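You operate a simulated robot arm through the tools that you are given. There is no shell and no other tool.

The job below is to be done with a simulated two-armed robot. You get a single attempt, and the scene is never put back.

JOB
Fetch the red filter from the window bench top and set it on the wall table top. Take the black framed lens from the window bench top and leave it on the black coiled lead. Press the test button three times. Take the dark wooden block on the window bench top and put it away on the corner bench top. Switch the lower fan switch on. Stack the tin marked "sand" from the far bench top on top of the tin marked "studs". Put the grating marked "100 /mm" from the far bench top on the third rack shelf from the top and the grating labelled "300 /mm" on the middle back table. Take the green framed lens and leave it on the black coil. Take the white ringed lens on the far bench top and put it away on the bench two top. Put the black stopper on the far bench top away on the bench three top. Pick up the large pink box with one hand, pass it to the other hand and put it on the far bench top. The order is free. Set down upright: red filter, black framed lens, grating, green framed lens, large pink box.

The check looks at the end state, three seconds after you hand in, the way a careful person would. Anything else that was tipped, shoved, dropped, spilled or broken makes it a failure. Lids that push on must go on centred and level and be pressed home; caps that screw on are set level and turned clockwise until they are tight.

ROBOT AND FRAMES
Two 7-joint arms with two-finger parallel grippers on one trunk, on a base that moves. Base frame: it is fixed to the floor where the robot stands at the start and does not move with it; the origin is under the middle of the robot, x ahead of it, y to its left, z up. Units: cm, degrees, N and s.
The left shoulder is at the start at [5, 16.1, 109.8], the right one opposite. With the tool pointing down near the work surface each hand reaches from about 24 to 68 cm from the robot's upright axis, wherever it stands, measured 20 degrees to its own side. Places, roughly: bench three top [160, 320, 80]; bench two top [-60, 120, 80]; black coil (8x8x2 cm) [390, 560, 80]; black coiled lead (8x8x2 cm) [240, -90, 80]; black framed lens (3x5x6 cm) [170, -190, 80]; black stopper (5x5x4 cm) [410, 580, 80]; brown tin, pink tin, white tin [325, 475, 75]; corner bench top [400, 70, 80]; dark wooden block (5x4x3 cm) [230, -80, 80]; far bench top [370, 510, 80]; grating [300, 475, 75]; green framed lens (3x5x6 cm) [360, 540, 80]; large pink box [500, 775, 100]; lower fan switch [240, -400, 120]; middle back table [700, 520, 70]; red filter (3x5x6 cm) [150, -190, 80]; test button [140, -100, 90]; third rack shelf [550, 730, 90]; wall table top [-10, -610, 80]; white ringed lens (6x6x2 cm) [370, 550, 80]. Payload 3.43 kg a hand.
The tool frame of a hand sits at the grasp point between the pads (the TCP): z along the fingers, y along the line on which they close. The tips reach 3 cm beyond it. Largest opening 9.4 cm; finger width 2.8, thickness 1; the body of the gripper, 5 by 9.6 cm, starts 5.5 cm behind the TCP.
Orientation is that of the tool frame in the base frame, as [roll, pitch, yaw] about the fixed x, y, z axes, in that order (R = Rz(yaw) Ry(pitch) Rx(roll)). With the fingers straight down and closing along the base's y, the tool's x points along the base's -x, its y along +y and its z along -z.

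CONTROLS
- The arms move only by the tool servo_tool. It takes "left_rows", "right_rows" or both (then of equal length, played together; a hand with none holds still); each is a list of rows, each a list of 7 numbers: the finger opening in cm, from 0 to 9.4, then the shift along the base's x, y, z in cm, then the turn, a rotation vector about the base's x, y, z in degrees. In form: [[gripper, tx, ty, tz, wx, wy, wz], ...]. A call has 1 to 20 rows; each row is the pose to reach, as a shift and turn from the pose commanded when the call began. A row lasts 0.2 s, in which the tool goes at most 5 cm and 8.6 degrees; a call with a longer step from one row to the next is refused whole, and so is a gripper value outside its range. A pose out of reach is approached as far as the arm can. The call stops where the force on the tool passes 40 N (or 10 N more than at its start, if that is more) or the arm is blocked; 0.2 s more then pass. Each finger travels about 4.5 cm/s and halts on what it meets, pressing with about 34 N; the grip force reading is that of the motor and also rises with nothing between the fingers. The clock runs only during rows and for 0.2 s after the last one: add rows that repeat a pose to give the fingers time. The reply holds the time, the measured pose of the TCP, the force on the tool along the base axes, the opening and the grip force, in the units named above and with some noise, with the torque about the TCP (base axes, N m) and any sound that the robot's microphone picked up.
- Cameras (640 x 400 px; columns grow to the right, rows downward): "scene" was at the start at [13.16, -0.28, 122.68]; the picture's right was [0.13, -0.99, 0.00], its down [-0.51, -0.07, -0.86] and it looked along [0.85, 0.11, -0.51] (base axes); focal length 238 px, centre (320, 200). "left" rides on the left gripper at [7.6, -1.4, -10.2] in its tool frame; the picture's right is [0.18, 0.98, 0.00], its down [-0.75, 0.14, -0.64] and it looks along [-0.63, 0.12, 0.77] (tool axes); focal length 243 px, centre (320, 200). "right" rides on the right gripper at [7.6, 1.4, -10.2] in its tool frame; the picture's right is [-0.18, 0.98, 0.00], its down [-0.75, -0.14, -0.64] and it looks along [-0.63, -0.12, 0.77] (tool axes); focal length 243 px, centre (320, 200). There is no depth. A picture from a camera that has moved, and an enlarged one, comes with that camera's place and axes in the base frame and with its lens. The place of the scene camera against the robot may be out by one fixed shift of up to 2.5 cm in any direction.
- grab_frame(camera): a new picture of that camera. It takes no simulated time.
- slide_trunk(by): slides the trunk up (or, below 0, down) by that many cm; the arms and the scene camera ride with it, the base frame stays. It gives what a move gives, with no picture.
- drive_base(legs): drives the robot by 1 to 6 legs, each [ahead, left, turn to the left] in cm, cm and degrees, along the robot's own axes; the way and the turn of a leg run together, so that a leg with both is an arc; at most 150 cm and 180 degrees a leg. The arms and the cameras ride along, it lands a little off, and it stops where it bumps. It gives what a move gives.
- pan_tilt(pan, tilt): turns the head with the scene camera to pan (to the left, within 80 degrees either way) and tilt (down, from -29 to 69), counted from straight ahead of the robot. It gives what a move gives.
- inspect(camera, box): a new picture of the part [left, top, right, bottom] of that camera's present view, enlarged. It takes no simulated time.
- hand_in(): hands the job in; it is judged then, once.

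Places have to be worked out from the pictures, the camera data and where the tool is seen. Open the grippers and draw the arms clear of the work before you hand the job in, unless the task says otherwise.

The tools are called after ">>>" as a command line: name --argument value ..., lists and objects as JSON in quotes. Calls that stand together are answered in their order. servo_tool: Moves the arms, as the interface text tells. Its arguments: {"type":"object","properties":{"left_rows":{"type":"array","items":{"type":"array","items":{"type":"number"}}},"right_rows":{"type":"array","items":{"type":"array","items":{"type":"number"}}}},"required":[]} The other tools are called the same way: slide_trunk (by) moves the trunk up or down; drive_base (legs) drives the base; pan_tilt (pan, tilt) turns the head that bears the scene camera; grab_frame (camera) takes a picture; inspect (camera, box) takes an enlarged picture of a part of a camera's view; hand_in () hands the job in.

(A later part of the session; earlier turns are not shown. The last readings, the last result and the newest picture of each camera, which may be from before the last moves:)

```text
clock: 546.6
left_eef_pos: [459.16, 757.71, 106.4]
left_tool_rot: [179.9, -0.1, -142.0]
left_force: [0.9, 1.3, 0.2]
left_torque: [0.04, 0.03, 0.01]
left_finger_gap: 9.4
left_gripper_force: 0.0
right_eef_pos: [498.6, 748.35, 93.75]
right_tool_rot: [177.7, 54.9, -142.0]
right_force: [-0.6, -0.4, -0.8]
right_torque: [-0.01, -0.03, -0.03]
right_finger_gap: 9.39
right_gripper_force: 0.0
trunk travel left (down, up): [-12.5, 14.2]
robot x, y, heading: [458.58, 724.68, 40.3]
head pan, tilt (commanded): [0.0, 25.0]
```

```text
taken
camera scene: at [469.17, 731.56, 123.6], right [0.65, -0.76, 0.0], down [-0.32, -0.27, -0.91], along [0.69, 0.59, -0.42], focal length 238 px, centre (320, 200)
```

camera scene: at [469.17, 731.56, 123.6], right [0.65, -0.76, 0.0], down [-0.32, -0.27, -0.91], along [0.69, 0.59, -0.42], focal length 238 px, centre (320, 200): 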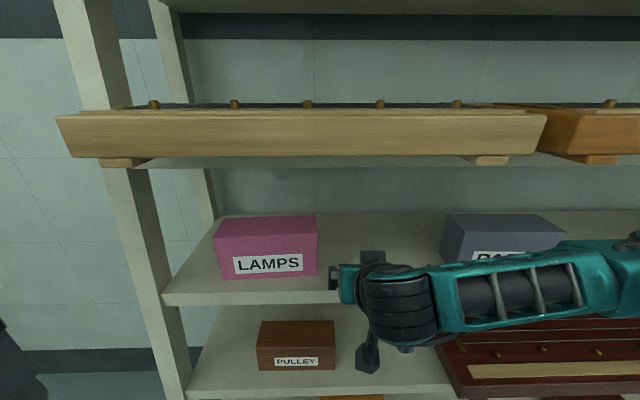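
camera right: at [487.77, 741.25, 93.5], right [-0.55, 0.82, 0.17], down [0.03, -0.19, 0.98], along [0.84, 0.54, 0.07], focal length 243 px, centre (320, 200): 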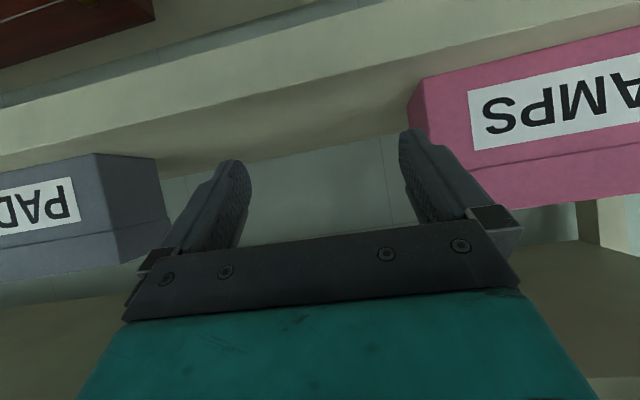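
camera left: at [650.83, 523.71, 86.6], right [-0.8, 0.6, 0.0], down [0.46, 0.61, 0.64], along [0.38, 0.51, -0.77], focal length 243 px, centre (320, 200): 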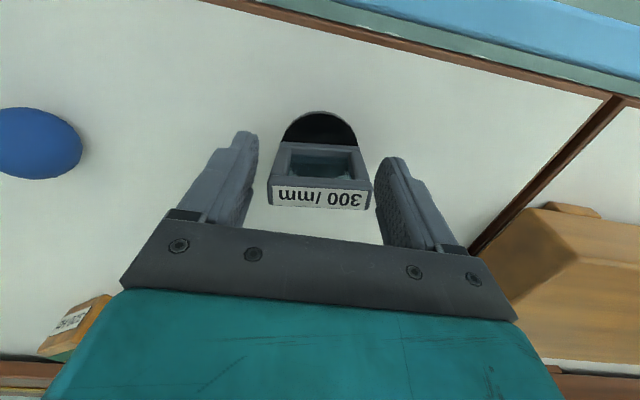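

Clearance to the box end is 2 cm. I move the hand forward 11 cm into the gap beside the box.

>>> servo_tool --right_rows '[[9.4, 2.1, 1.8, -0.2, 0, 0, 0], [9.4, 4.2, 3.6, -0.4, 0, 0, 0], [9.4, 6.3, 5.4, -0.6, 0, 0, 0], [9.4, 8.3, 7.2, -0.8, 0, 0, 0], [9.4, 8.3, 7.2, -0.8, 0, 0, 0]]'

>>> grab_frame --camera "right"

>>> grab_frame --camera "scene"

```text
clock: 547.8
left_eef_pos: [459.14, 757.76, 106.26]
left_tool_rot: [179.9, 0.0, -141.9]
left_force: [-0.1, -0.3, 0.5]
left_torque: [0.0, 0.01, 0.02]
left_finger_gap: 9.39
left_gripper_force: 0.0
right_eef_pos: [506.95, 755.44, 92.99]
right_tool_rot: [177.7, 54.8, -142.2]
right_force: [-1.1, -0.5, 0.3]
right_torque: [0.0, -0.01, 0.01]
right_finger_gap: 9.41
right_gripper_force: 0.1
trunk travel left (down, up): [-12.5, 14.2]
robot x, y, heading: [458.93, 724.39, 40.1]
head pan, tilt (commanded): [0.0, 25.0]
```

```text
taken
camera right: at [496.04, 748.48, 92.81], right [-0.55, 0.82, 0.17], down [0.03, -0.19, 0.98], along [0.84, 0.54, 0.07], focal length 243 px, centre (320, 200)
```

right: 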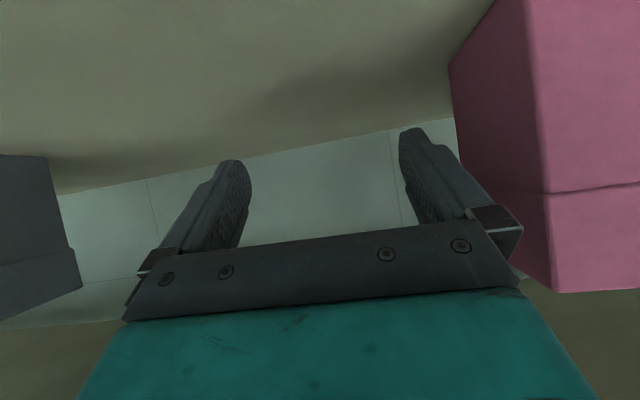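

```text
taken
camera scene: at [469.14, 731.53, 123.61], right [0.65, -0.76, 0.0], down [-0.32, -0.27, -0.91], along [0.69, 0.59, -0.42], focal length 238 px, centre (320, 200)
```

scene: 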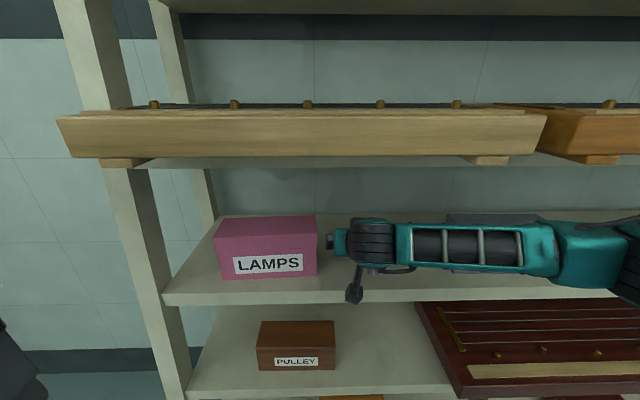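

The finger is beside the box's right end. I push the box slowly to the left by about 4 cm.

>>> servo_tool --right_rows '[[9.4, -0.65, 0.76, 0, 0, 0, 0], [9.4, -1.3, 1.5, 0, 0, 0, 0], [9.4, -1.95, 2.27, 0, 0, 0, 0], [9.4, -2.6, 3, 0, 0, 0, 0], [9.4, -3.3, 3.8, 0, 0, 0, 0], [9.4, -3.9, 4.5, 0, 0, 0, 0]]'

>>> grab_frame --camera "scene"

>>> grab_frame --camera "right"

```text
clock: 549.2
left_eef_pos: [459.07, 757.73, 106.28]
left_tool_rot: [180.0, -0.1, -141.9]
left_force: [0.2, -0.1, -0.5]
left_torque: [0.0, -0.01, 0.02]
left_finger_gap: 9.39
left_gripper_force: 0.1
right_eef_pos: [503.11, 760.02, 92.98]
right_tool_rot: [177.8, 54.9, -142.2]
right_force: [1.1, -0.9, 0.1]
right_torque: [0.01, 0.0, 0.03]
right_finger_gap: 9.34
right_gripper_force: 0.0
trunk travel left (down, up): [-12.5, 14.2]
robot x, y, heading: [458.83, 724.81, 40.3]
head pan, tilt (commanded): [0.0, 25.0]
```

```text
taken
camera scene: at [469.13, 731.53, 123.6], right [0.65, -0.76, 0.0], down [-0.32, -0.27, -0.91], along [0.69, 0.59, -0.42], focal length 238 px, centre (320, 200)
```

scene: 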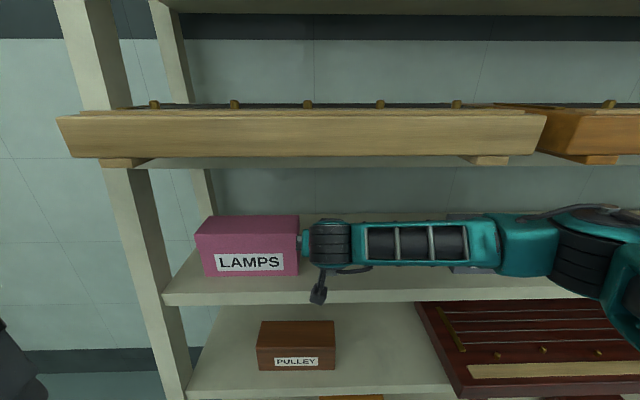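

```text
taken
camera right: at [492.18, 752.98, 92.67], right [-0.54, 0.82, 0.17], down [0.03, -0.19, 0.98], along [0.84, 0.54, 0.07], focal length 243 px, centre (320, 200)
```

right: 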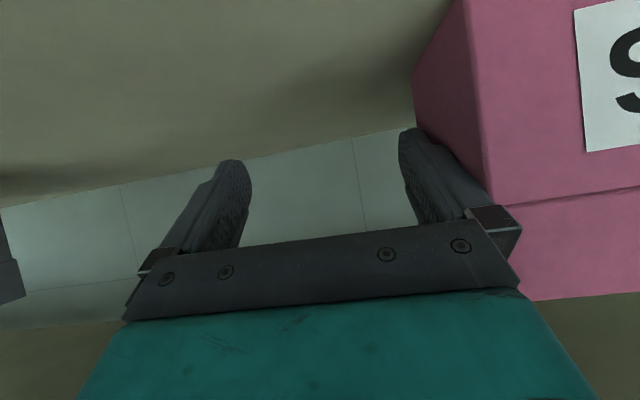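

The light box slid 4–5 cm left with about 1.4 N. I withdraw the hand from the shelf.

>>> servo_tool --right_rows '[[9.4, 0.8, -0.9, 0, 0, 0, 0], [9.4, 1.6, -1.9, 0, 0, 0, 0], [9.4, -0.7, -3.9, 0, 0, 0, 0], [9.4, -3, -5.8, 0, 0, 0, 0], [9.4, -5.3, -7.8, 0, 0, 0, 0], [9.4, -7.6, -9.7, 0, 0, 0, 0], [9.4, -9.9, -11.7, 0, 0, 0, 0]]'

>>> drive_base --legs '[[-25, 0, 0]]'

```text
clock: 550.8
left_eef_pos: [459.05, 757.71, 106.26]
left_tool_rot: [180.0, 0.1, -141.9]
left_force: [0.1, -0.6, 0.5]
left_torque: [-0.01, 0.0, -0.01]
left_finger_gap: 9.41
left_gripper_force: 0.0
right_eef_pos: [493.17, 748.02, 93.06]
right_tool_rot: [177.7, 55.0, -142.2]
right_force: [0.0, -0.8, 0.0]
right_torque: [0.02, 0.0, 0.03]
right_finger_gap: 9.4
right_gripper_force: 0.1
trunk travel left (down, up): [-12.5, 14.2]
robot x, y, heading: [459.06, 724.28, 40.3]
head pan, tilt (commanded): [0.0, 25.0]
```

```text
clock: 552.6
left_eef_pos: [439.57, 741.29, 106.41]
left_tool_rot: [180.0, 0.1, -141.9]
left_force: [-0.1, -0.3, 0.0]
left_torque: [0.04, -0.01, -0.02]
left_finger_gap: 9.38
left_gripper_force: 0.0
right_eef_pos: [473.8, 731.62, 93.15]
right_tool_rot: [177.7, 54.9, -142.2]
right_force: [-0.1, 0.5, -0.1]
right_torque: [-0.02, 0.0, -0.01]
right_finger_gap: 9.42
right_gripper_force: 0.1
trunk travel left (down, up): [-12.5, 14.2]
robot x, y, heading: [439.36, 707.92, 40.4]
head pan, tilt (commanded): [0.0, 25.0]
```

Now I bring the right hand back to vertical, then turn it −90° about the vertical axis so it will close front-to-back.

>>> servo_tool --right_rows '[[9.4, 0.9, -1.1, 2, -5.1, 5.9, 0], [9.4, 1.9, -2.2, 4, -10.3, 11.9, 0], [9.4, 2.8, -3.3, 6, -15.4, 17.8, 0], [9.4, 3.7, -4.3, 8, -20.5, 23.8, 0], [9.4, 4.6, -5.4, 10, -25.6, 29.7, 0], [9.4, 5.6, -6.5, 12, -30.8, 35.7, 0], [9.4, 6.5, -7.6, 13, -35.9, 41.6, 0]]'

>>> servo_tool --right_rows '[[9.4, 0, 0, 0, 0, 0, -8], [9.4, 0, 0, 0, 0, 0, -16], [9.4, 0, 0, 0, 0, 0, -24], [9.4, 0, 0, 0, 0, 0, -32], [9.4, 0, 0, 0, 0, 0, -40], [9.4, 0, 0, 0, 0, 0, -48], [9.4, 0, 0, 0, 0, 0, -56], [9.4, 0, 0, 0, 0, 0, -64], [9.4, 0, 0, 0, 0, 0, -72], [9.4, 0, 0, 0, 0, 0, -80], [9.4, 0, 0, 0, 0, 0, -88]]'

```text
clock: 554.2
left_eef_pos: [439.77, 741.42, 106.32]
left_tool_rot: [179.8, 0.0, -141.9]
left_force: [0.1, -0.5, 0.9]
left_torque: [-0.03, -0.01, 0.0]
left_finger_gap: 9.41
left_gripper_force: 0.1
right_eef_pos: [480.44, 724.1, 105.95]
right_tool_rot: [180.0, -0.1, -140.9]
right_force: [-0.1, 0.5, 0.3]
right_torque: [-0.01, 0.0, -0.01]
right_finger_gap: 9.4
right_gripper_force: 0.1
trunk travel left (down, up): [-12.5, 14.2]
robot x, y, heading: [439.15, 707.91, 40.2]
head pan, tilt (commanded): [0.0, 25.0]
```

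```text
clock: 556.6
left_eef_pos: [439.59, 741.41, 106.4]
left_tool_rot: [179.9, -0.1, -141.9]
left_force: [0.1, -0.3, 0.2]
left_torque: [0.02, 0.02, 0.01]
left_finger_gap: 9.4
left_gripper_force: 0.1
right_eef_pos: [480.32, 724.17, 106.17]
right_tool_rot: [180.0, 0.0, 131.0]
right_force: [-0.3, 0.2, 0.0]
right_torque: [0.0, 0.0, 0.03]
right_finger_gap: 9.38
right_gripper_force: 0.0
trunk travel left (down, up): [-12.5, 14.2]
robot x, y, heading: [439.13, 708.1, 40.4]
head pan, tilt (commanded): [0.0, 25.0]
```

The closing axis is now front-to-back. I tilt the hand 60° so the fingers point left and downward.

>>> servo_tool --right_rows '[[9.4, 0, 0, 0, 5.7, 4.9, 0], [9.4, 0, 0, 0, 11.4, 9.8, 0], [9.4, 0, 0, 0, 17, 14.7, 0], [9.4, 0, 0, 0, 22.7, 19.6, 0], [9.4, 0, 0, 0, 28.4, 24.5, 0], [9.4, 0, 0, 0, 34, 29.4, 0], [9.4, 0, 0, 0, 39.7, 34.3, 0], [9.4, 0, 0, 0, 45.4, 39.2, 0], [9.4, 0, 0, 0, 45.4, 39.2, 0]]'

>>> grab_frame --camera "right"

>>> grab_frame --camera "scene"

```text
clock: 558.6
left_eef_pos: [439.66, 741.45, 106.11]
left_tool_rot: [179.9, -0.1, -142.0]
left_force: [-1.4, -0.4, 0.2]
left_torque: [-0.02, -0.03, -0.02]
left_finger_gap: 9.41
left_gripper_force: 0.0
right_eef_pos: [480.27, 724.11, 106.09]
right_tool_rot: [179.6, -60.1, 131.4]
right_force: [-1.0, -0.2, 0.9]
right_torque: [-0.02, -0.01, 0.01]
right_finger_gap: 9.39
right_gripper_force: 0.0
trunk travel left (down, up): [-12.5, 14.2]
robot x, y, heading: [439.48, 707.81, 40.3]
head pan, tilt (commanded): [0.0, 25.0]
```

```text
taken
camera right: at [484.56, 721.18, 117.88], right [0.8, 0.58, -0.16], down [0.51, -0.79, -0.33], along [-0.32, 0.19, -0.93], focal length 243 px, centre (320, 200)
```

right: 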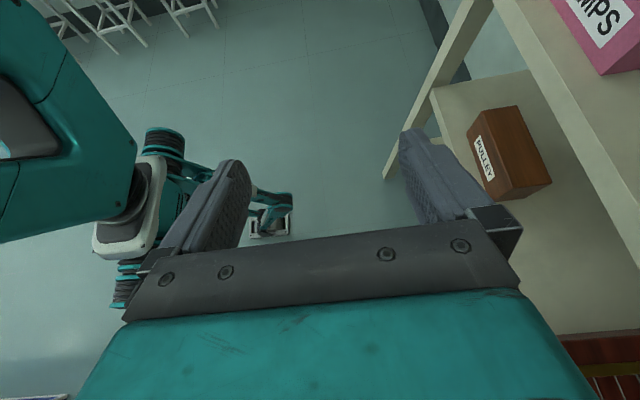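

```text
taken
camera scene: at [449.73, 715.09, 123.6], right [0.65, -0.76, 0.0], down [-0.32, -0.27, -0.91], along [0.69, 0.59, -0.42], focal length 238 px, centre (320, 200)
```

scene: 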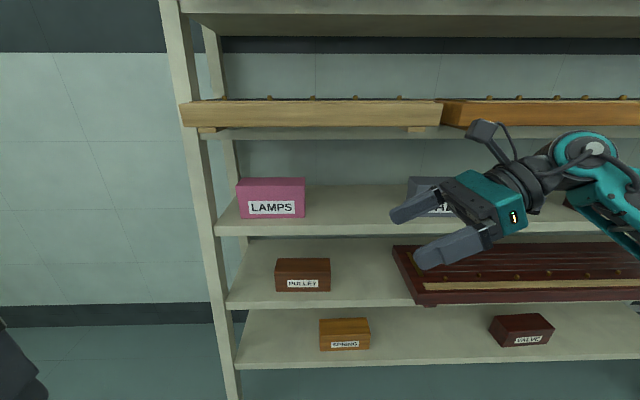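

The sideways pose works, with the hand camera on top. The box's right end is now at T≈-252 and its centre depth ~876; I move the hand left and down in front of the rack to line up, then look.

>>> servo_tool --right_rows '[[9.4, -1.8, 2.1, -2.6, 0, 0, 0], [9.4, -3.6, 4.2, -5.2, 0, 0, 0], [9.4, -5.5, 6.4, -7.8, 0, 0, 0], [9.4, -7.3, 8.5, -10.4, 0, 0, 0], [9.4, -9.1, 10.6, -13, 0, 0, 0], [9.4, -9.1, 10.6, -13, 0, 0, 0]]'

>>> drive_base --legs '[[15, 0, 0]]'

>>> grab_frame --camera "right"

>>> grab_frame --camera "scene"

```text
clock: 560.0
left_eef_pos: [439.62, 741.27, 106.29]
left_tool_rot: [179.9, -0.1, -141.9]
left_force: [0.3, 0.0, -0.2]
left_torque: [-0.01, 0.0, 0.01]
left_finger_gap: 9.4
left_gripper_force: 0.0
right_eef_pos: [471.22, 734.55, 92.99]
right_tool_rot: [179.7, -60.0, 131.3]
right_force: [0.0, 0.3, 0.5]
right_torque: [-0.01, -0.01, -0.02]
right_finger_gap: 9.4
right_gripper_force: 0.0
trunk travel left (down, up): [-12.5, 14.2]
robot x, y, heading: [439.89, 708.43, 40.4]
head pan, tilt (commanded): [0.0, 25.0]
```

```text
clock: 561.4
left_eef_pos: [450.99, 750.62, 106.25]
left_tool_rot: [179.9, 0.0, -142.1]
left_force: [-0.6, -0.7, 0.8]
left_torque: [0.01, 0.01, 0.01]
left_finger_gap: 9.4
left_gripper_force: 0.0
right_eef_pos: [482.49, 743.76, 92.89]
right_tool_rot: [179.7, -60.0, 131.1]
right_force: [0.9, 1.1, 0.5]
right_torque: [-0.03, -0.01, 0.0]
right_finger_gap: 9.38
right_gripper_force: 0.1
trunk travel left (down, up): [-12.5, 14.2]
robot x, y, heading: [450.93, 717.62, 40.0]
head pan, tilt (commanded): [0.0, 25.0]
```

```text
taken
camera right: at [486.78, 740.94, 104.75], right [0.8, 0.57, -0.16], down [0.5, -0.8, -0.33], along [-0.32, 0.19, -0.93], focal length 243 px, centre (320, 200)
```

right: 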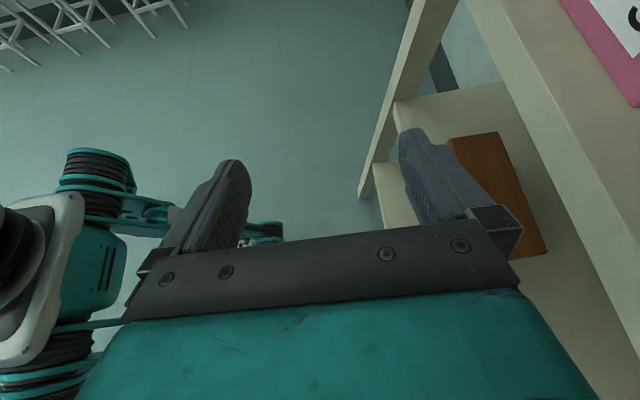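

```text
taken
camera scene: at [460.96, 724.49, 123.6], right [0.64, -0.77, 0.0], down [-0.32, -0.27, -0.91], along [0.69, 0.58, -0.42], focal length 238 px, centre (320, 200)
```

scene: 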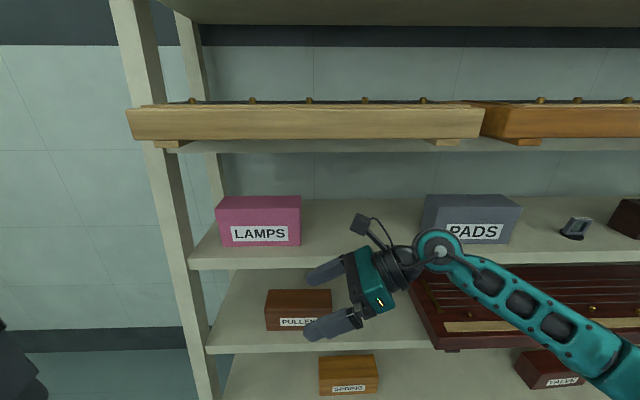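

Box depth is about 6.5 cm (n 872.5–879), its right end at T −251.7. I shift the hand 1 cm right, and drive 12 cm forward.

>>> servo_tool --right_rows '[[9.4, 0.65, -0.76, 0, 0, 0, 0], [9.4, 0.65, -0.76, 0, 0, 0, 0]]'

>>> drive_base --legs '[[12, 0, 0.6]]'

>>> grab_frame --camera "right"

>>> grab_frame --camera "scene"

```text
clock: 562.0
left_eef_pos: [450.94, 750.79, 106.18]
left_tool_rot: [180.0, 0.0, -142.1]
left_force: [-0.9, 0.5, -0.8]
left_torque: [0.0, -0.01, -0.01]
left_finger_gap: 9.39
left_gripper_force: 0.1
right_eef_pos: [483.05, 743.11, 92.97]
right_tool_rot: [179.7, -60.0, 131.2]
right_force: [0.0, 0.0, -0.2]
right_torque: [0.0, 0.0, -0.02]
right_finger_gap: 9.37
right_gripper_force: 0.1
trunk travel left (down, up): [-12.5, 14.2]
robot x, y, heading: [450.42, 717.41, 39.9]
head pan, tilt (commanded): [0.0, 25.0]
```

```text
clock: 563.2
left_eef_pos: [459.92, 758.55, 106.21]
left_tool_rot: [179.9, -0.1, -141.5]
left_force: [0.0, 0.9, 1.0]
left_torque: [-0.05, -0.01, 0.0]
left_finger_gap: 9.39
left_gripper_force: 0.1
right_eef_pos: [492.27, 751.31, 92.95]
right_tool_rot: [179.7, -60.0, 131.7]
right_force: [0.2, 1.0, 0.2]
right_torque: [0.03, -0.02, -0.03]
right_finger_gap: 9.4
right_gripper_force: 0.0
trunk travel left (down, up): [-12.5, 14.2]
robot x, y, heading: [459.88, 725.24, 40.7]
head pan, tilt (commanded): [0.0, 25.0]
```

```text
taken
camera right: at [496.42, 748.46, 104.71], right [0.8, 0.58, -0.16], down [0.51, -0.79, -0.33], along [-0.32, 0.18, -0.93], focal length 243 px, centre (320, 200)
```

right: 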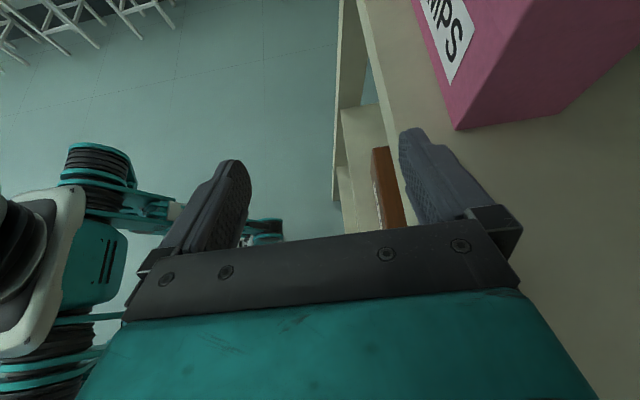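

```text
taken
camera scene: at [470.09, 732.44, 123.6], right [0.65, -0.76, 0.0], down [-0.32, -0.28, -0.91], along [0.69, 0.59, -0.42], focal length 238 px, centre (320, 200)
```

scene: 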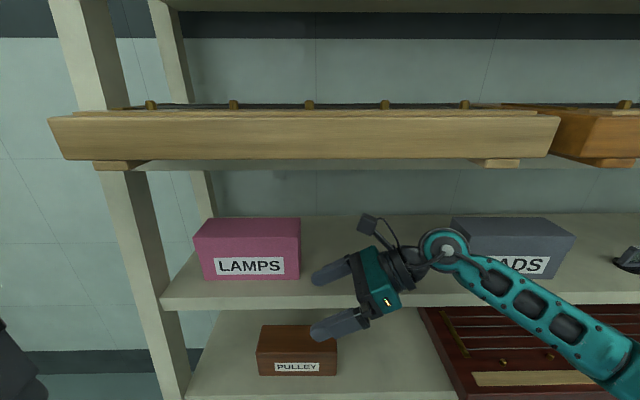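

The hand camera gives the box at n 873.6–881.1 with its right end at T −253.5. I move the hand forward 14 cm into the gap.

>>> servo_tool --right_rows '[[9.4, 2.7, 2.3, 0, 0, 0, 0], [9.4, 5.4, 4.6, 0, 0, 0, 0], [9.4, 8, 6.9, 0, 0, 0, 0], [9.4, 10.7, 9.2, 0, 0, 0, 0], [9.4, 10.7, 9.2, 0, 0, 0, 0]]'

>>> grab_frame --camera "right"

>>> grab_frame --camera "scene"

```text
clock: 564.4
left_eef_pos: [459.85, 758.56, 106.2]
left_tool_rot: [179.9, 0.0, -141.5]
left_force: [-0.4, -0.6, 0.1]
left_torque: [-0.01, 0.0, -0.03]
left_finger_gap: 9.42
left_gripper_force: 0.2
right_eef_pos: [502.87, 760.54, 92.88]
right_tool_rot: [179.7, -60.0, 131.8]
right_force: [1.0, -0.1, 0.6]
right_torque: [0.02, 0.0, 0.04]
right_finger_gap: 9.4
right_gripper_force: 0.1
trunk travel left (down, up): [-12.5, 14.2]
robot x, y, heading: [460.04, 725.48, 40.7]
head pan, tilt (commanded): [0.0, 25.0]
```

```text
taken
camera right: at [507.15, 757.73, 104.68], right [0.8, 0.58, -0.16], down [0.51, -0.79, -0.33], along [-0.32, 0.18, -0.93], focal length 243 px, centre (320, 200)
```

right: 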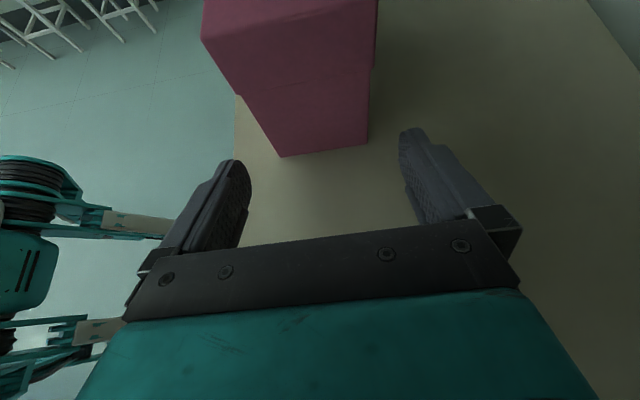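

```text
taken
camera scene: at [470.06, 732.41, 123.61], right [0.65, -0.76, 0.0], down [-0.32, -0.28, -0.91], along [0.69, 0.59, -0.42], focal length 238 px, centre (320, 200)
```

scene: 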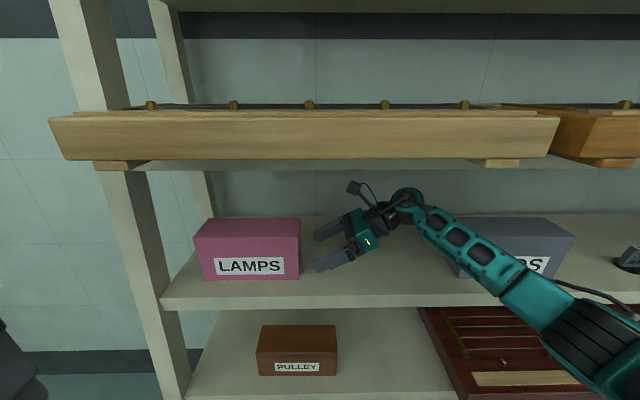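

Perfectly lined up: box centre n≈876.9, depth 7.6 cm. I slide the hand left 9 cm so the fingers straddle the box's right end.

>>> servo_tool --right_rows '[[9.4, -0.3, -0.26, 0, 0, 0, 0], [9.4, -1.5, 1.1, 0, 0, 0, 0], [9.4, -2.7, 2.5, 0, 0, 0, 0], [9.4, -3.9, 3.9, 0, 0, 0, 0], [9.4, -5.1, 5.3, 0, 0, 0, 0], [9.4, -6.2, 6.6, 0, 0, 0, 0], [9.4, -6.2, 6.6, 0, 0, 0, 0]]'

>>> grab_frame --camera "right"

>>> grab_frame --camera "scene"

```text
clock: 566.0
left_eef_pos: [459.89, 758.49, 106.37]
left_tool_rot: [179.9, 0.0, -141.5]
left_force: [-0.1, 0.1, -0.9]
left_torque: [-0.02, -0.04, -0.01]
left_finger_gap: 9.41
left_gripper_force: 0.2
right_eef_pos: [496.62, 767.01, 92.91]
right_tool_rot: [179.6, -59.9, 131.7]
right_force: [-0.4, 0.8, 0.3]
right_torque: [0.0, 0.03, 0.02]
right_finger_gap: 9.4
right_gripper_force: 0.0
trunk travel left (down, up): [-12.5, 14.2]
robot x, y, heading: [459.89, 725.08, 40.5]
head pan, tilt (commanded): [0.0, 25.0]
```

```text
taken
camera right: at [500.89, 764.28, 104.69], right [0.8, 0.58, -0.16], down [0.51, -0.79, -0.33], along [-0.32, 0.18, -0.93], focal length 243 px, centre (320, 200)
```

right: 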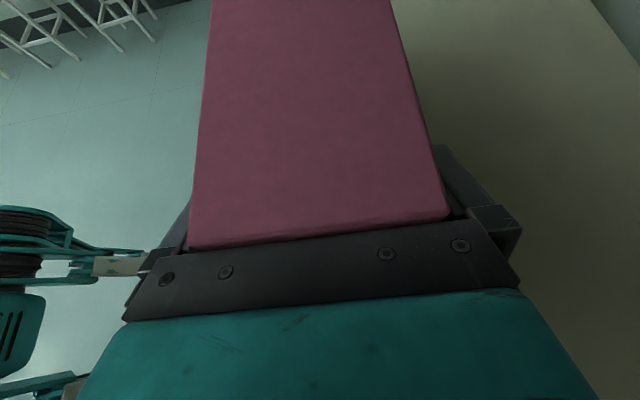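

```text
taken
camera scene: at [470.06, 732.41, 123.6], right [0.65, -0.76, 0.0], down [-0.32, -0.28, -0.91], along [0.69, 0.59, -0.42], focal length 238 px, centre (320, 200)
```

scene: 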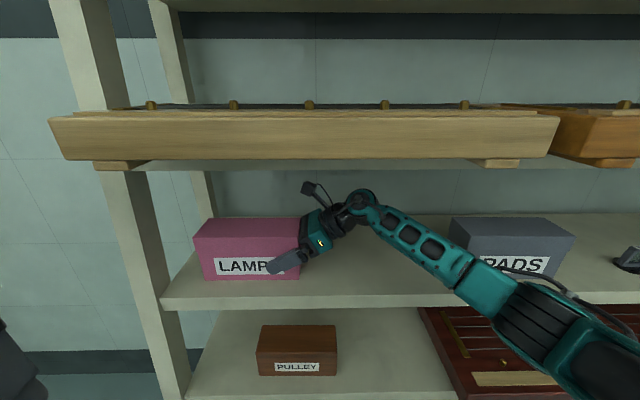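

The fingers straddle the box end. I close the grip.

>>> servo_tool --right_rows '[[8.5, 0, 0, 0, 0, 0, 0], [7.8, 0, 0, 0, 0, 0, 0], [7, 0, 0, 0, 0, 0, 0], [6, 0, 0, 0, 0, 0, 0], [6, 0, 0, 0, 0, 0, 0]]'

>>> grab_frame --camera "scene"

```text
clock: 567.2
left_eef_pos: [459.9, 758.61, 106.28]
left_tool_rot: [179.9, -0.1, -141.6]
left_force: [-0.5, 0.8, -0.4]
left_torque: [0.03, 0.01, 0.0]
left_finger_gap: 9.39
left_gripper_force: 0.1
right_eef_pos: [496.62, 767.03, 92.82]
right_tool_rot: [179.7, -60.0, 131.8]
right_force: [-0.2, -0.1, 0.4]
right_torque: [-0.01, 0.02, -0.14]
right_finger_gap: 7.94
right_gripper_force: 34.1
trunk travel left (down, up): [-12.5, 14.2]
robot x, y, heading: [459.71, 725.38, 40.8]
head pan, tilt (commanded): [0.0, 25.0]
```

```text
taken
camera scene: at [470.06, 732.41, 123.61], right [0.65, -0.76, 0.0], down [-0.32, -0.28, -0.91], along [0.69, 0.59, -0.42], focal length 238 px, centre (320, 200)
```

scene: 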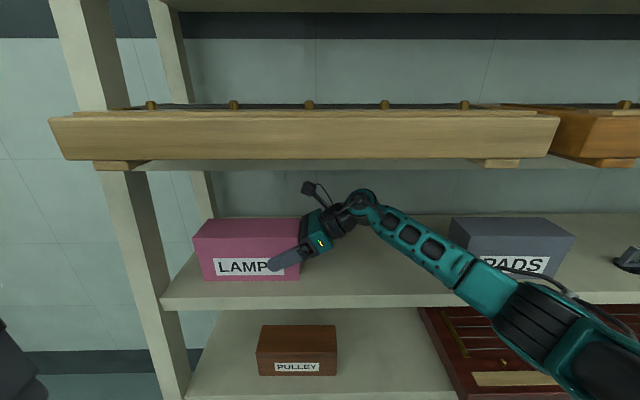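

Gripped (7.9 cm). I lift slowly 2 cm and check the load and the box's attitude.

>>> servo_tool --right_rows '[[6, 0, 0, 0.5, 0, 0, 0], [6, 0, 0, 1, 0, 0, 0], [6, 0, 0, 1.6, 0, 0, 0], [6, 0, 0, 2.2, 0, 0, 0], [6, 0, 0, 2.2, 0, 0, 0]]'

>>> inspect --camera "scene" --box '[150, 150, 430, 330]'

```text
clock: 568.4
left_eef_pos: [459.84, 758.53, 106.24]
left_tool_rot: [179.9, -0.1, -141.5]
left_force: [-0.3, 0.2, -0.8]
left_torque: [0.0, 0.0, -0.03]
left_finger_gap: 9.39
left_gripper_force: 0.1
right_eef_pos: [496.64, 767.1, 95.17]
right_tool_rot: [179.8, -60.0, 131.8]
right_force: [1.0, 0.1, -2.4]
right_torque: [-0.17, -0.13, -0.03]
right_finger_gap: 7.92
right_gripper_force: 34.3
trunk travel left (down, up): [-12.5, 14.2]
robot x, y, heading: [459.93, 725.26, 40.6]
head pan, tilt (commanded): [0.0, 25.0]
```

```text
2.22 times, centred on (290, 240) of scene
camera zoom: at [470.07, 732.43, 123.6], right [0.65, -0.76, 0.0], down [-0.32, -0.28, -0.91], along [0.69, 0.59, -0.42], focal length 528 px, centre (387, 111)
```

zoom: 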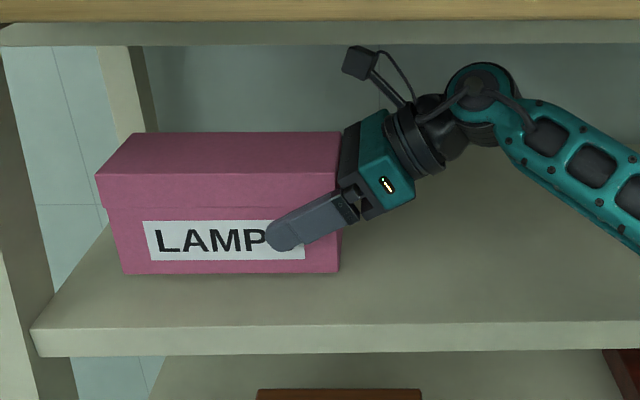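

The box weighs only ~0.25 kg and hangs level. I shift it 2 cm right for clearance to the post and drive straight back out.

>>> servo_tool --right_rows '[[6, 0.65, -0.75, 0.3, 0, 0, 0], [6, 1.3, -1.5, 0.5, 0, 0, 0], [6, 1.3, -1.5, 0.5, 0, 0, 0]]'

>>> drive_base --legs '[[-50, 0, 0]]'

>>> grab_frame --camera "scene"

```text
clock: 569.2
left_eef_pos: [459.87, 758.6, 106.21]
left_tool_rot: [179.9, 0.0, -141.5]
left_force: [-0.9, 0.1, -0.2]
left_torque: [0.04, 0.01, 0.0]
left_finger_gap: 9.39
left_gripper_force: 0.1
right_eef_pos: [497.83, 765.63, 95.68]
right_tool_rot: [179.7, -60.0, 131.8]
right_force: [-0.6, -0.3, -2.8]
right_torque: [-0.17, -0.11, 0.01]
right_finger_gap: 7.9
right_gripper_force: 33.9
trunk travel left (down, up): [-12.5, 14.2]
robot x, y, heading: [459.76, 725.38, 40.9]
head pan, tilt (commanded): [0.0, 25.0]
```

```text
clock: 572.2
left_eef_pos: [420.92, 725.23, 106.31]
left_tool_rot: [179.8, -0.1, -141.3]
left_force: [-0.1, 0.5, -0.2]
left_torque: [-0.02, 0.03, 0.03]
left_finger_gap: 9.4
left_gripper_force: 0.1
right_eef_pos: [459.05, 732.36, 95.57]
right_tool_rot: [179.7, -60.0, 131.9]
right_force: [-0.2, -0.6, -2.5]
right_torque: [-0.17, -0.14, 0.04]
right_finger_gap: 7.92
right_gripper_force: 34.2
trunk travel left (down, up): [-12.5, 14.2]
robot x, y, heading: [420.74, 691.78, 40.9]
head pan, tilt (commanded): [0.0, 25.0]
```

```text
taken
camera scene: at [431.2, 699.03, 123.6], right [0.65, -0.76, 0.0], down [-0.32, -0.28, -0.91], along [0.69, 0.59, -0.42], focal length 238 px, centre (320, 200)
```

scene: 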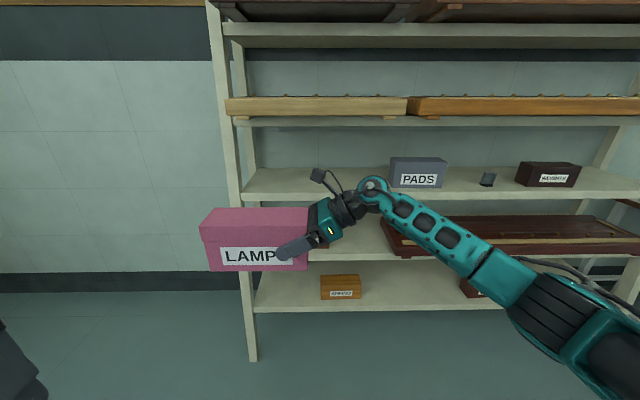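

The box is out. I bring it a bit closer and lower, while turning the left hand +90° so it can grip the box's other half from above.

>>> servo_tool --left_rows '[[9.4, 0.9, 0.8, 1, 0, 0, 8], [9.4, 1.8, 1.6, 2, 0, 0, 16], [9.4, 2.7, 2.4, 3, 0, 0, 24], [9.4, 3.6, 3.2, 4, 0, 0, 32], [9.4, 4.5, 4, 5, 0, 0, 40], [9.4, 5.4, 4.7, 5, 0, 0, 48], [9.4, 6.3, 5.5, 5, 0, 0, 56], [9.4, 7.2, 6.3, 5, 0, 0, 64], [9.4, 8.1, 7.1, 5, 0, 0, 72], [9.4, 9, 7.8, 5, 0, 0, 80], [9.4, 9.8, 8.5, 5, 0, 0, 88], [9.4, 9.8, 8.5, 5, 0, 0, 90]]' --right_rows '[[6, -0.5, -0.4, -0.4, 0, 0, 0], [6, -1, -0.9, -0.8, 0, 0, 0], [6, -1.5, -1.3, -1.3, 0, 0, 0], [6, -2, -1.7, -1.7, 0, 0, 0], [6, -2.5, -2.2, -2.1, 0, 0, 0], [6, -3, -2.6, -2.5, 0, 0, 0], [6, -3.5, -3, -2.9, 0, 0, 0], [6, -4, -3.5, -3.3, 0, 0, 0], [6, -4.5, -3.9, -3.8, 0, 0, 0], [6, -5, -4.4, -4.2, 0, 0, 0], [6, -5.5, -4.8, -4.6, 0, 0, 0], [6, -6, -5.2, -5, 0, 0, 0]]'

>>> pan_tilt --pan 15 --tilt 30

>>> grab_frame --camera "scene"

>>> grab_frame --camera "left"

```text
clock: 574.8
left_eef_pos: [430.83, 733.73, 111.38]
left_tool_rot: [179.8, 0.0, -51.3]
left_force: [0.1, 0.0, -0.4]
left_torque: [0.01, -0.02, 0.01]
left_finger_gap: 9.4
left_gripper_force: 0.1
right_eef_pos: [452.87, 727.11, 90.73]
right_tool_rot: [179.7, -60.1, 131.6]
right_force: [-0.5, -0.6, -3.5]
right_torque: [-0.18, -0.15, 0.02]
right_finger_gap: 7.93
right_gripper_force: 33.8
trunk travel left (down, up): [-12.5, 14.2]
robot x, y, heading: [420.75, 691.77, 40.5]
head pan, tilt (commanded): [0.0, 25.0]
```

```text
clock: 575.6
left_eef_pos: [430.78, 733.65, 111.29]
left_tool_rot: [180.0, 0.1, -51.4]
left_force: [-0.1, -0.9, 0.0]
left_torque: [-0.01, 0.0, 0.0]
left_finger_gap: 9.38
left_gripper_force: 0.1
right_eef_pos: [452.91, 727.13, 90.74]
right_tool_rot: [179.7, -59.9, 131.7]
right_force: [-0.4, 0.0, -3.8]
right_torque: [-0.14, -0.12, 0.04]
right_finger_gap: 7.91
right_gripper_force: 34.4
trunk travel left (down, up): [-12.5, 14.2]
robot x, y, heading: [420.99, 691.69, 40.7]
head pan, tilt (commanded): [15.0, 30.0]
```

```text
taken
camera scene: at [429.33, 700.5, 122.81], right [0.83, -0.56, 0.0], down [-0.28, -0.41, -0.87], along [0.49, 0.72, -0.5], focal length 238 px, centre (320, 200)
```

scene: 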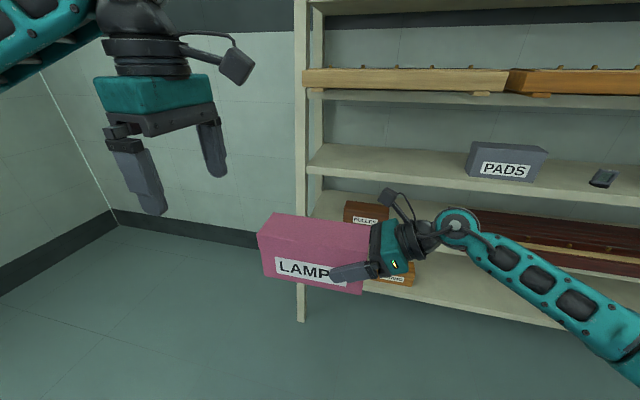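

```text
taken
camera left: at [436.88, 728.65, 121.67], right [-0.65, -0.76, 0.0], down [-0.58, 0.5, 0.64], along [-0.49, 0.42, -0.77], focal length 243 px, centre (320, 200)
```

left: 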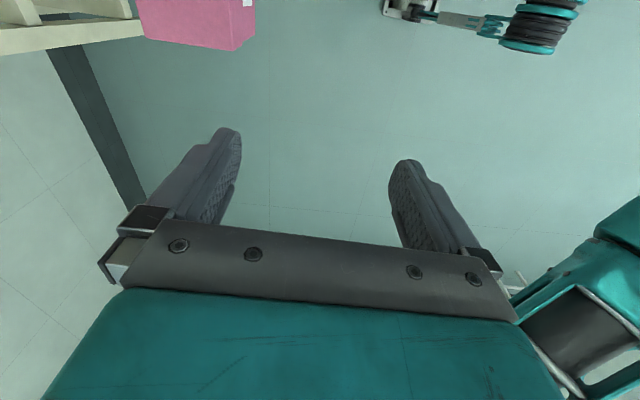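

Both hands are posed. The free half of the box should be centred at about [444.5,737]; I bring the open left hand above it at z 103, matching its yaw.

>>> servo_tool --left_rows '[[9.4, 2.8, 0.6, -1, 0, 0, 0.6], [9.4, 5.6, 1.2, -3, 0, 0, 1.2], [9.4, 8.4, 1.9, -5, 0, 0, 1.8], [9.4, 11.2, 2.5, -7, 0, 0, 2.4], [9.4, 13.6, 3.3, -8.3, 0, 0, 3], [9.4, 13.6, 3.3, -8.3, 0, 0, 3]]'

>>> grab_frame --camera "left"

>>> grab_frame --camera "scene"

```text
clock: 577.0
left_eef_pos: [444.37, 737.13, 103.21]
left_tool_rot: [179.9, 0.0, -48.5]
left_force: [-0.7, 0.1, 0.3]
left_torque: [-0.03, 0.0, 0.0]
left_finger_gap: 9.4
left_gripper_force: 0.1
right_eef_pos: [452.97, 727.09, 90.62]
right_tool_rot: [179.7, -59.9, 131.7]
right_force: [-0.2, -0.5, -3.0]
right_torque: [-0.15, -0.15, 0.03]
right_finger_gap: 7.93
right_gripper_force: 34.1
trunk travel left (down, up): [-12.5, 14.2]
robot x, y, heading: [420.91, 691.68, 40.7]
head pan, tilt (commanded): [15.0, 30.0]
```

```text
taken
camera left: at [450.81, 732.4, 113.51], right [-0.61, -0.79, 0.0], down [-0.6, 0.47, 0.64], along [-0.51, 0.39, -0.77], focal length 243 px, centre (320, 200)
```

left: 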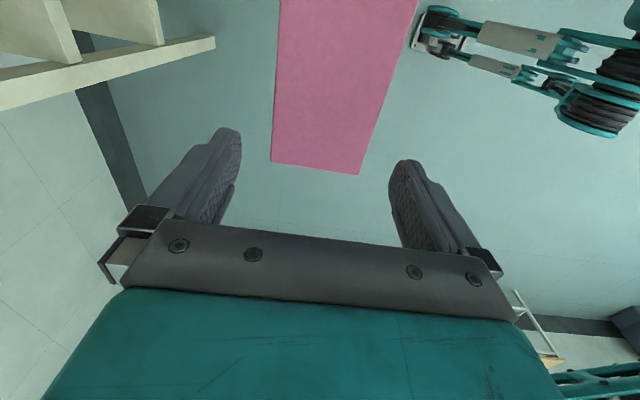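

```text
taken
camera scene: at [429.32, 700.5, 122.8], right [0.83, -0.56, 0.0], down [-0.28, -0.41, -0.87], along [0.49, 0.72, -0.5], focal length 238 px, centre (320, 200)
```

scene: 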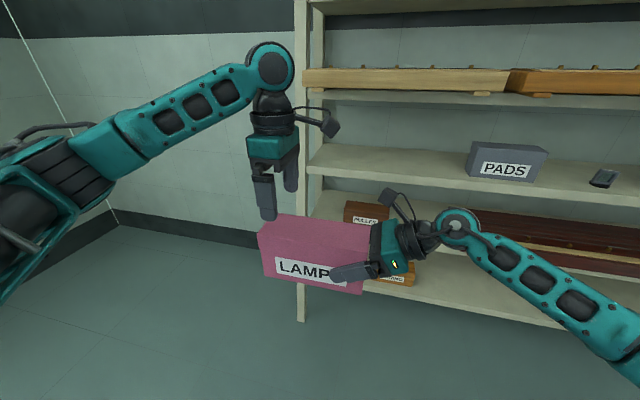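

The left end of the box is at [442.5,739.2]; I shift 2.6 cm inwards and descend so the fingers straddle the box.

>>> servo_tool --left_rows '[[9.4, 0.9, -1, -1.5, 0, 0, 0], [9.4, 1.7, -2, -3.5, 0, 0, 0], [9.4, 1.7, -2, -6, 0, 0, 0], [9.4, 1.7, -2, -8.5, 0, 0, 0], [9.4, 1.7, -2, -10.5, 0, 0, 0], [9.4, 1.7, -2, -10.5, 0, 0, 0]]'

>>> grab_frame --camera "left"

>>> grab_frame --camera "scene"

```text
clock: 578.4
left_eef_pos: [446.23, 735.16, 92.54]
left_tool_rot: [179.8, 0.0, -48.5]
left_force: [0.4, -0.5, 0.1]
left_torque: [0.0, -0.02, 0.01]
left_finger_gap: 9.41
left_gripper_force: 0.1
right_eef_pos: [453.04, 727.09, 90.66]
right_tool_rot: [179.7, -60.0, 131.8]
right_force: [-0.1, 0.1, -2.6]
right_torque: [-0.1, -0.15, 0.03]
right_finger_gap: 7.92
right_gripper_force: 33.4
trunk travel left (down, up): [-12.5, 14.2]
robot x, y, heading: [420.93, 692.24, 40.8]
head pan, tilt (commanded): [15.0, 30.0]
```

```text
taken
camera left: at [452.54, 730.36, 102.93], right [-0.61, -0.79, 0.0], down [-0.6, 0.47, 0.64], along [-0.51, 0.39, -0.77], focal length 243 px, centre (320, 200)
```

left: 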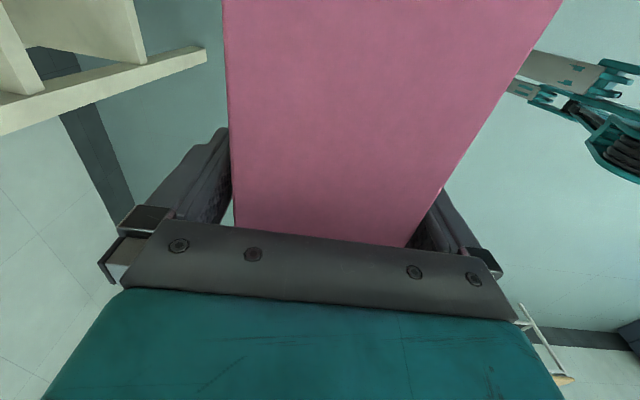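

```text
taken
camera scene: at [429.33, 700.51, 122.8], right [0.83, -0.56, 0.0], down [-0.28, -0.41, -0.87], along [0.49, 0.72, -0.5], focal length 238 px, centre (320, 200)
```

scene: 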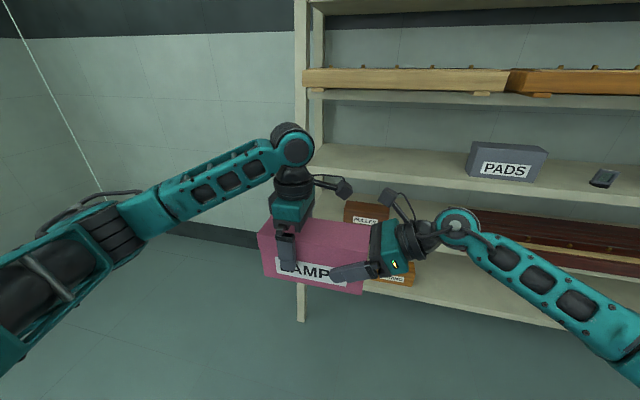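

The left fingers straddle the box without touching. I close the left hand.

>>> servo_tool --left_rows '[[8.5, 0, 0, 0, 0, 0, 0], [7.8, 0, 0, 0, 0, 0, 0], [7, 0, 0, 0, 0, 0, 0], [6, 0, 0, 0, 0, 0, 0], [6, 0, 0, 0, 0, 0, 0]]'

>>> grab_frame --camera "scene"

```text
clock: 579.6
left_eef_pos: [446.16, 734.96, 92.6]
left_tool_rot: [179.8, 0.0, -48.6]
left_force: [-7.9, -9.6, -0.2]
left_torque: [0.04, -0.48, -0.49]
left_finger_gap: 7.95
left_gripper_force: 34.3
right_eef_pos: [453.1, 727.25, 90.61]
right_tool_rot: [179.7, -60.1, 131.7]
right_force: [8.0, 10.3, -5.2]
right_torque: [-0.48, 0.48, -0.78]
right_finger_gap: 7.93
right_gripper_force: 34.4
trunk travel left (down, up): [-12.5, 14.2]
robot x, y, heading: [420.94, 691.61, 40.8]
head pan, tilt (commanded): [15.0, 30.0]
```

```text
taken
camera scene: at [429.33, 700.5, 122.8], right [0.83, -0.56, 0.0], down [-0.28, -0.41, -0.87], along [0.49, 0.72, -0.5], focal length 238 px, centre (320, 200)
```

scene: 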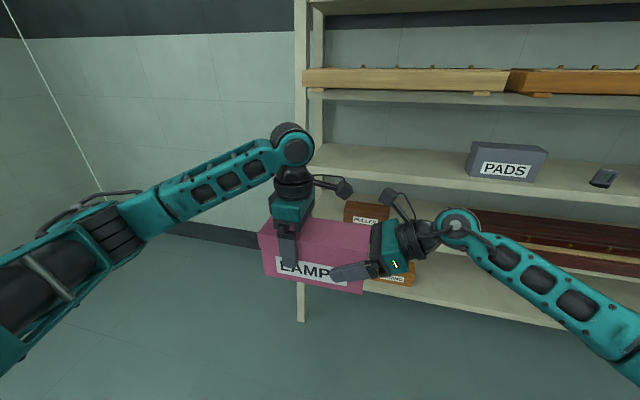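

Both hands hold it. I open the right hand and withdraw it along its axis (right and up).

>>> servo_tool --right_rows '[[8, 0, 0, 0, 0, 0, 0], [8.7, 0, 0, 0, 0, 0, 0], [9.4, 0, 0, 0, 0, 0, 0], [9.4, 0, 0, 0, 0, 0, 0]]'

>>> servo_tool --right_rows '[[9.4, 1.1, -1.3, 1, 0, 0, 0], [9.4, 2.3, -2.6, 2, 0, 0, 0], [9.4, 3.4, -3.9, 3, 0, 0, 0], [9.4, 4.5, -5.2, 4, 0, 0, 0], [9.4, 6.8, -7.9, 6, 0, 0, 0], [9.4, 9, -10.5, 8, 0, 0, 0]]'

>>> grab_frame --camera "scene"

>>> grab_frame --camera "left"

```text
clock: 580.6
left_eef_pos: [446.2, 735.11, 92.55]
left_tool_rot: [180.0, 0.1, -48.3]
left_force: [-0.2, 0.2, -0.6]
left_torque: [0.08, 0.07, -0.01]
left_finger_gap: 7.92
left_gripper_force: 33.7
right_eef_pos: [452.88, 727.2, 90.65]
right_tool_rot: [179.6, -60.0, 131.9]
right_force: [0.2, 0.4, 0.0]
right_torque: [0.01, 0.03, 0.01]
right_finger_gap: 9.41
right_gripper_force: 0.1
trunk travel left (down, up): [-12.5, 14.2]
robot x, y, heading: [421.0, 691.94, 40.8]
head pan, tilt (commanded): [15.0, 30.0]
```

```text
clock: 582.0
left_eef_pos: [446.15, 735.08, 92.67]
left_tool_rot: [179.9, 0.0, -48.4]
left_force: [0.2, -0.3, -0.1]
left_torque: [0.08, 0.08, -0.02]
left_finger_gap: 7.93
left_gripper_force: 34.0
right_eef_pos: [462.03, 716.47, 98.57]
right_tool_rot: [179.6, -59.9, 131.8]
right_force: [-0.2, 0.5, 0.2]
right_torque: [0.03, -0.02, 0.0]
right_finger_gap: 9.39
right_gripper_force: 0.1
trunk travel left (down, up): [-12.5, 14.2]
robot x, y, heading: [420.91, 691.89, 40.8]
head pan, tilt (commanded): [15.0, 30.0]
```

```text
taken
camera scene: at [429.33, 700.48, 122.8], right [0.83, -0.56, 0.0], down [-0.28, -0.41, -0.87], along [0.49, 0.72, -0.5], focal length 238 px, centre (320, 200)
```

scene: 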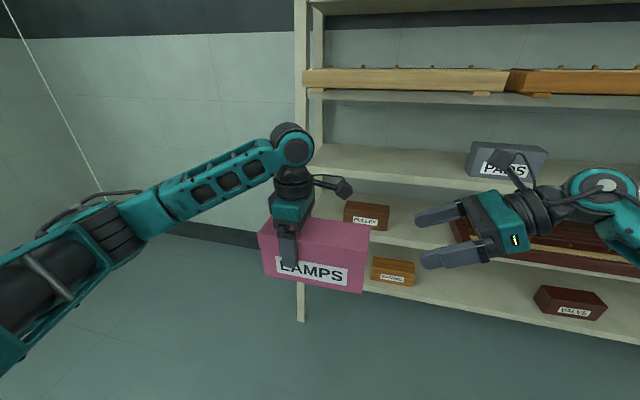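

```text
taken
camera left: at [452.54, 730.35, 102.93], right [-0.61, -0.79, 0.0], down [-0.6, 0.47, 0.64], along [-0.51, 0.39, -0.77], focal length 243 px, centre (320, 200)
```

left: 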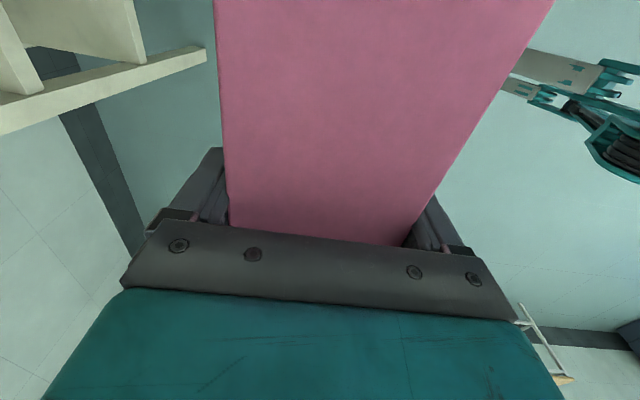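

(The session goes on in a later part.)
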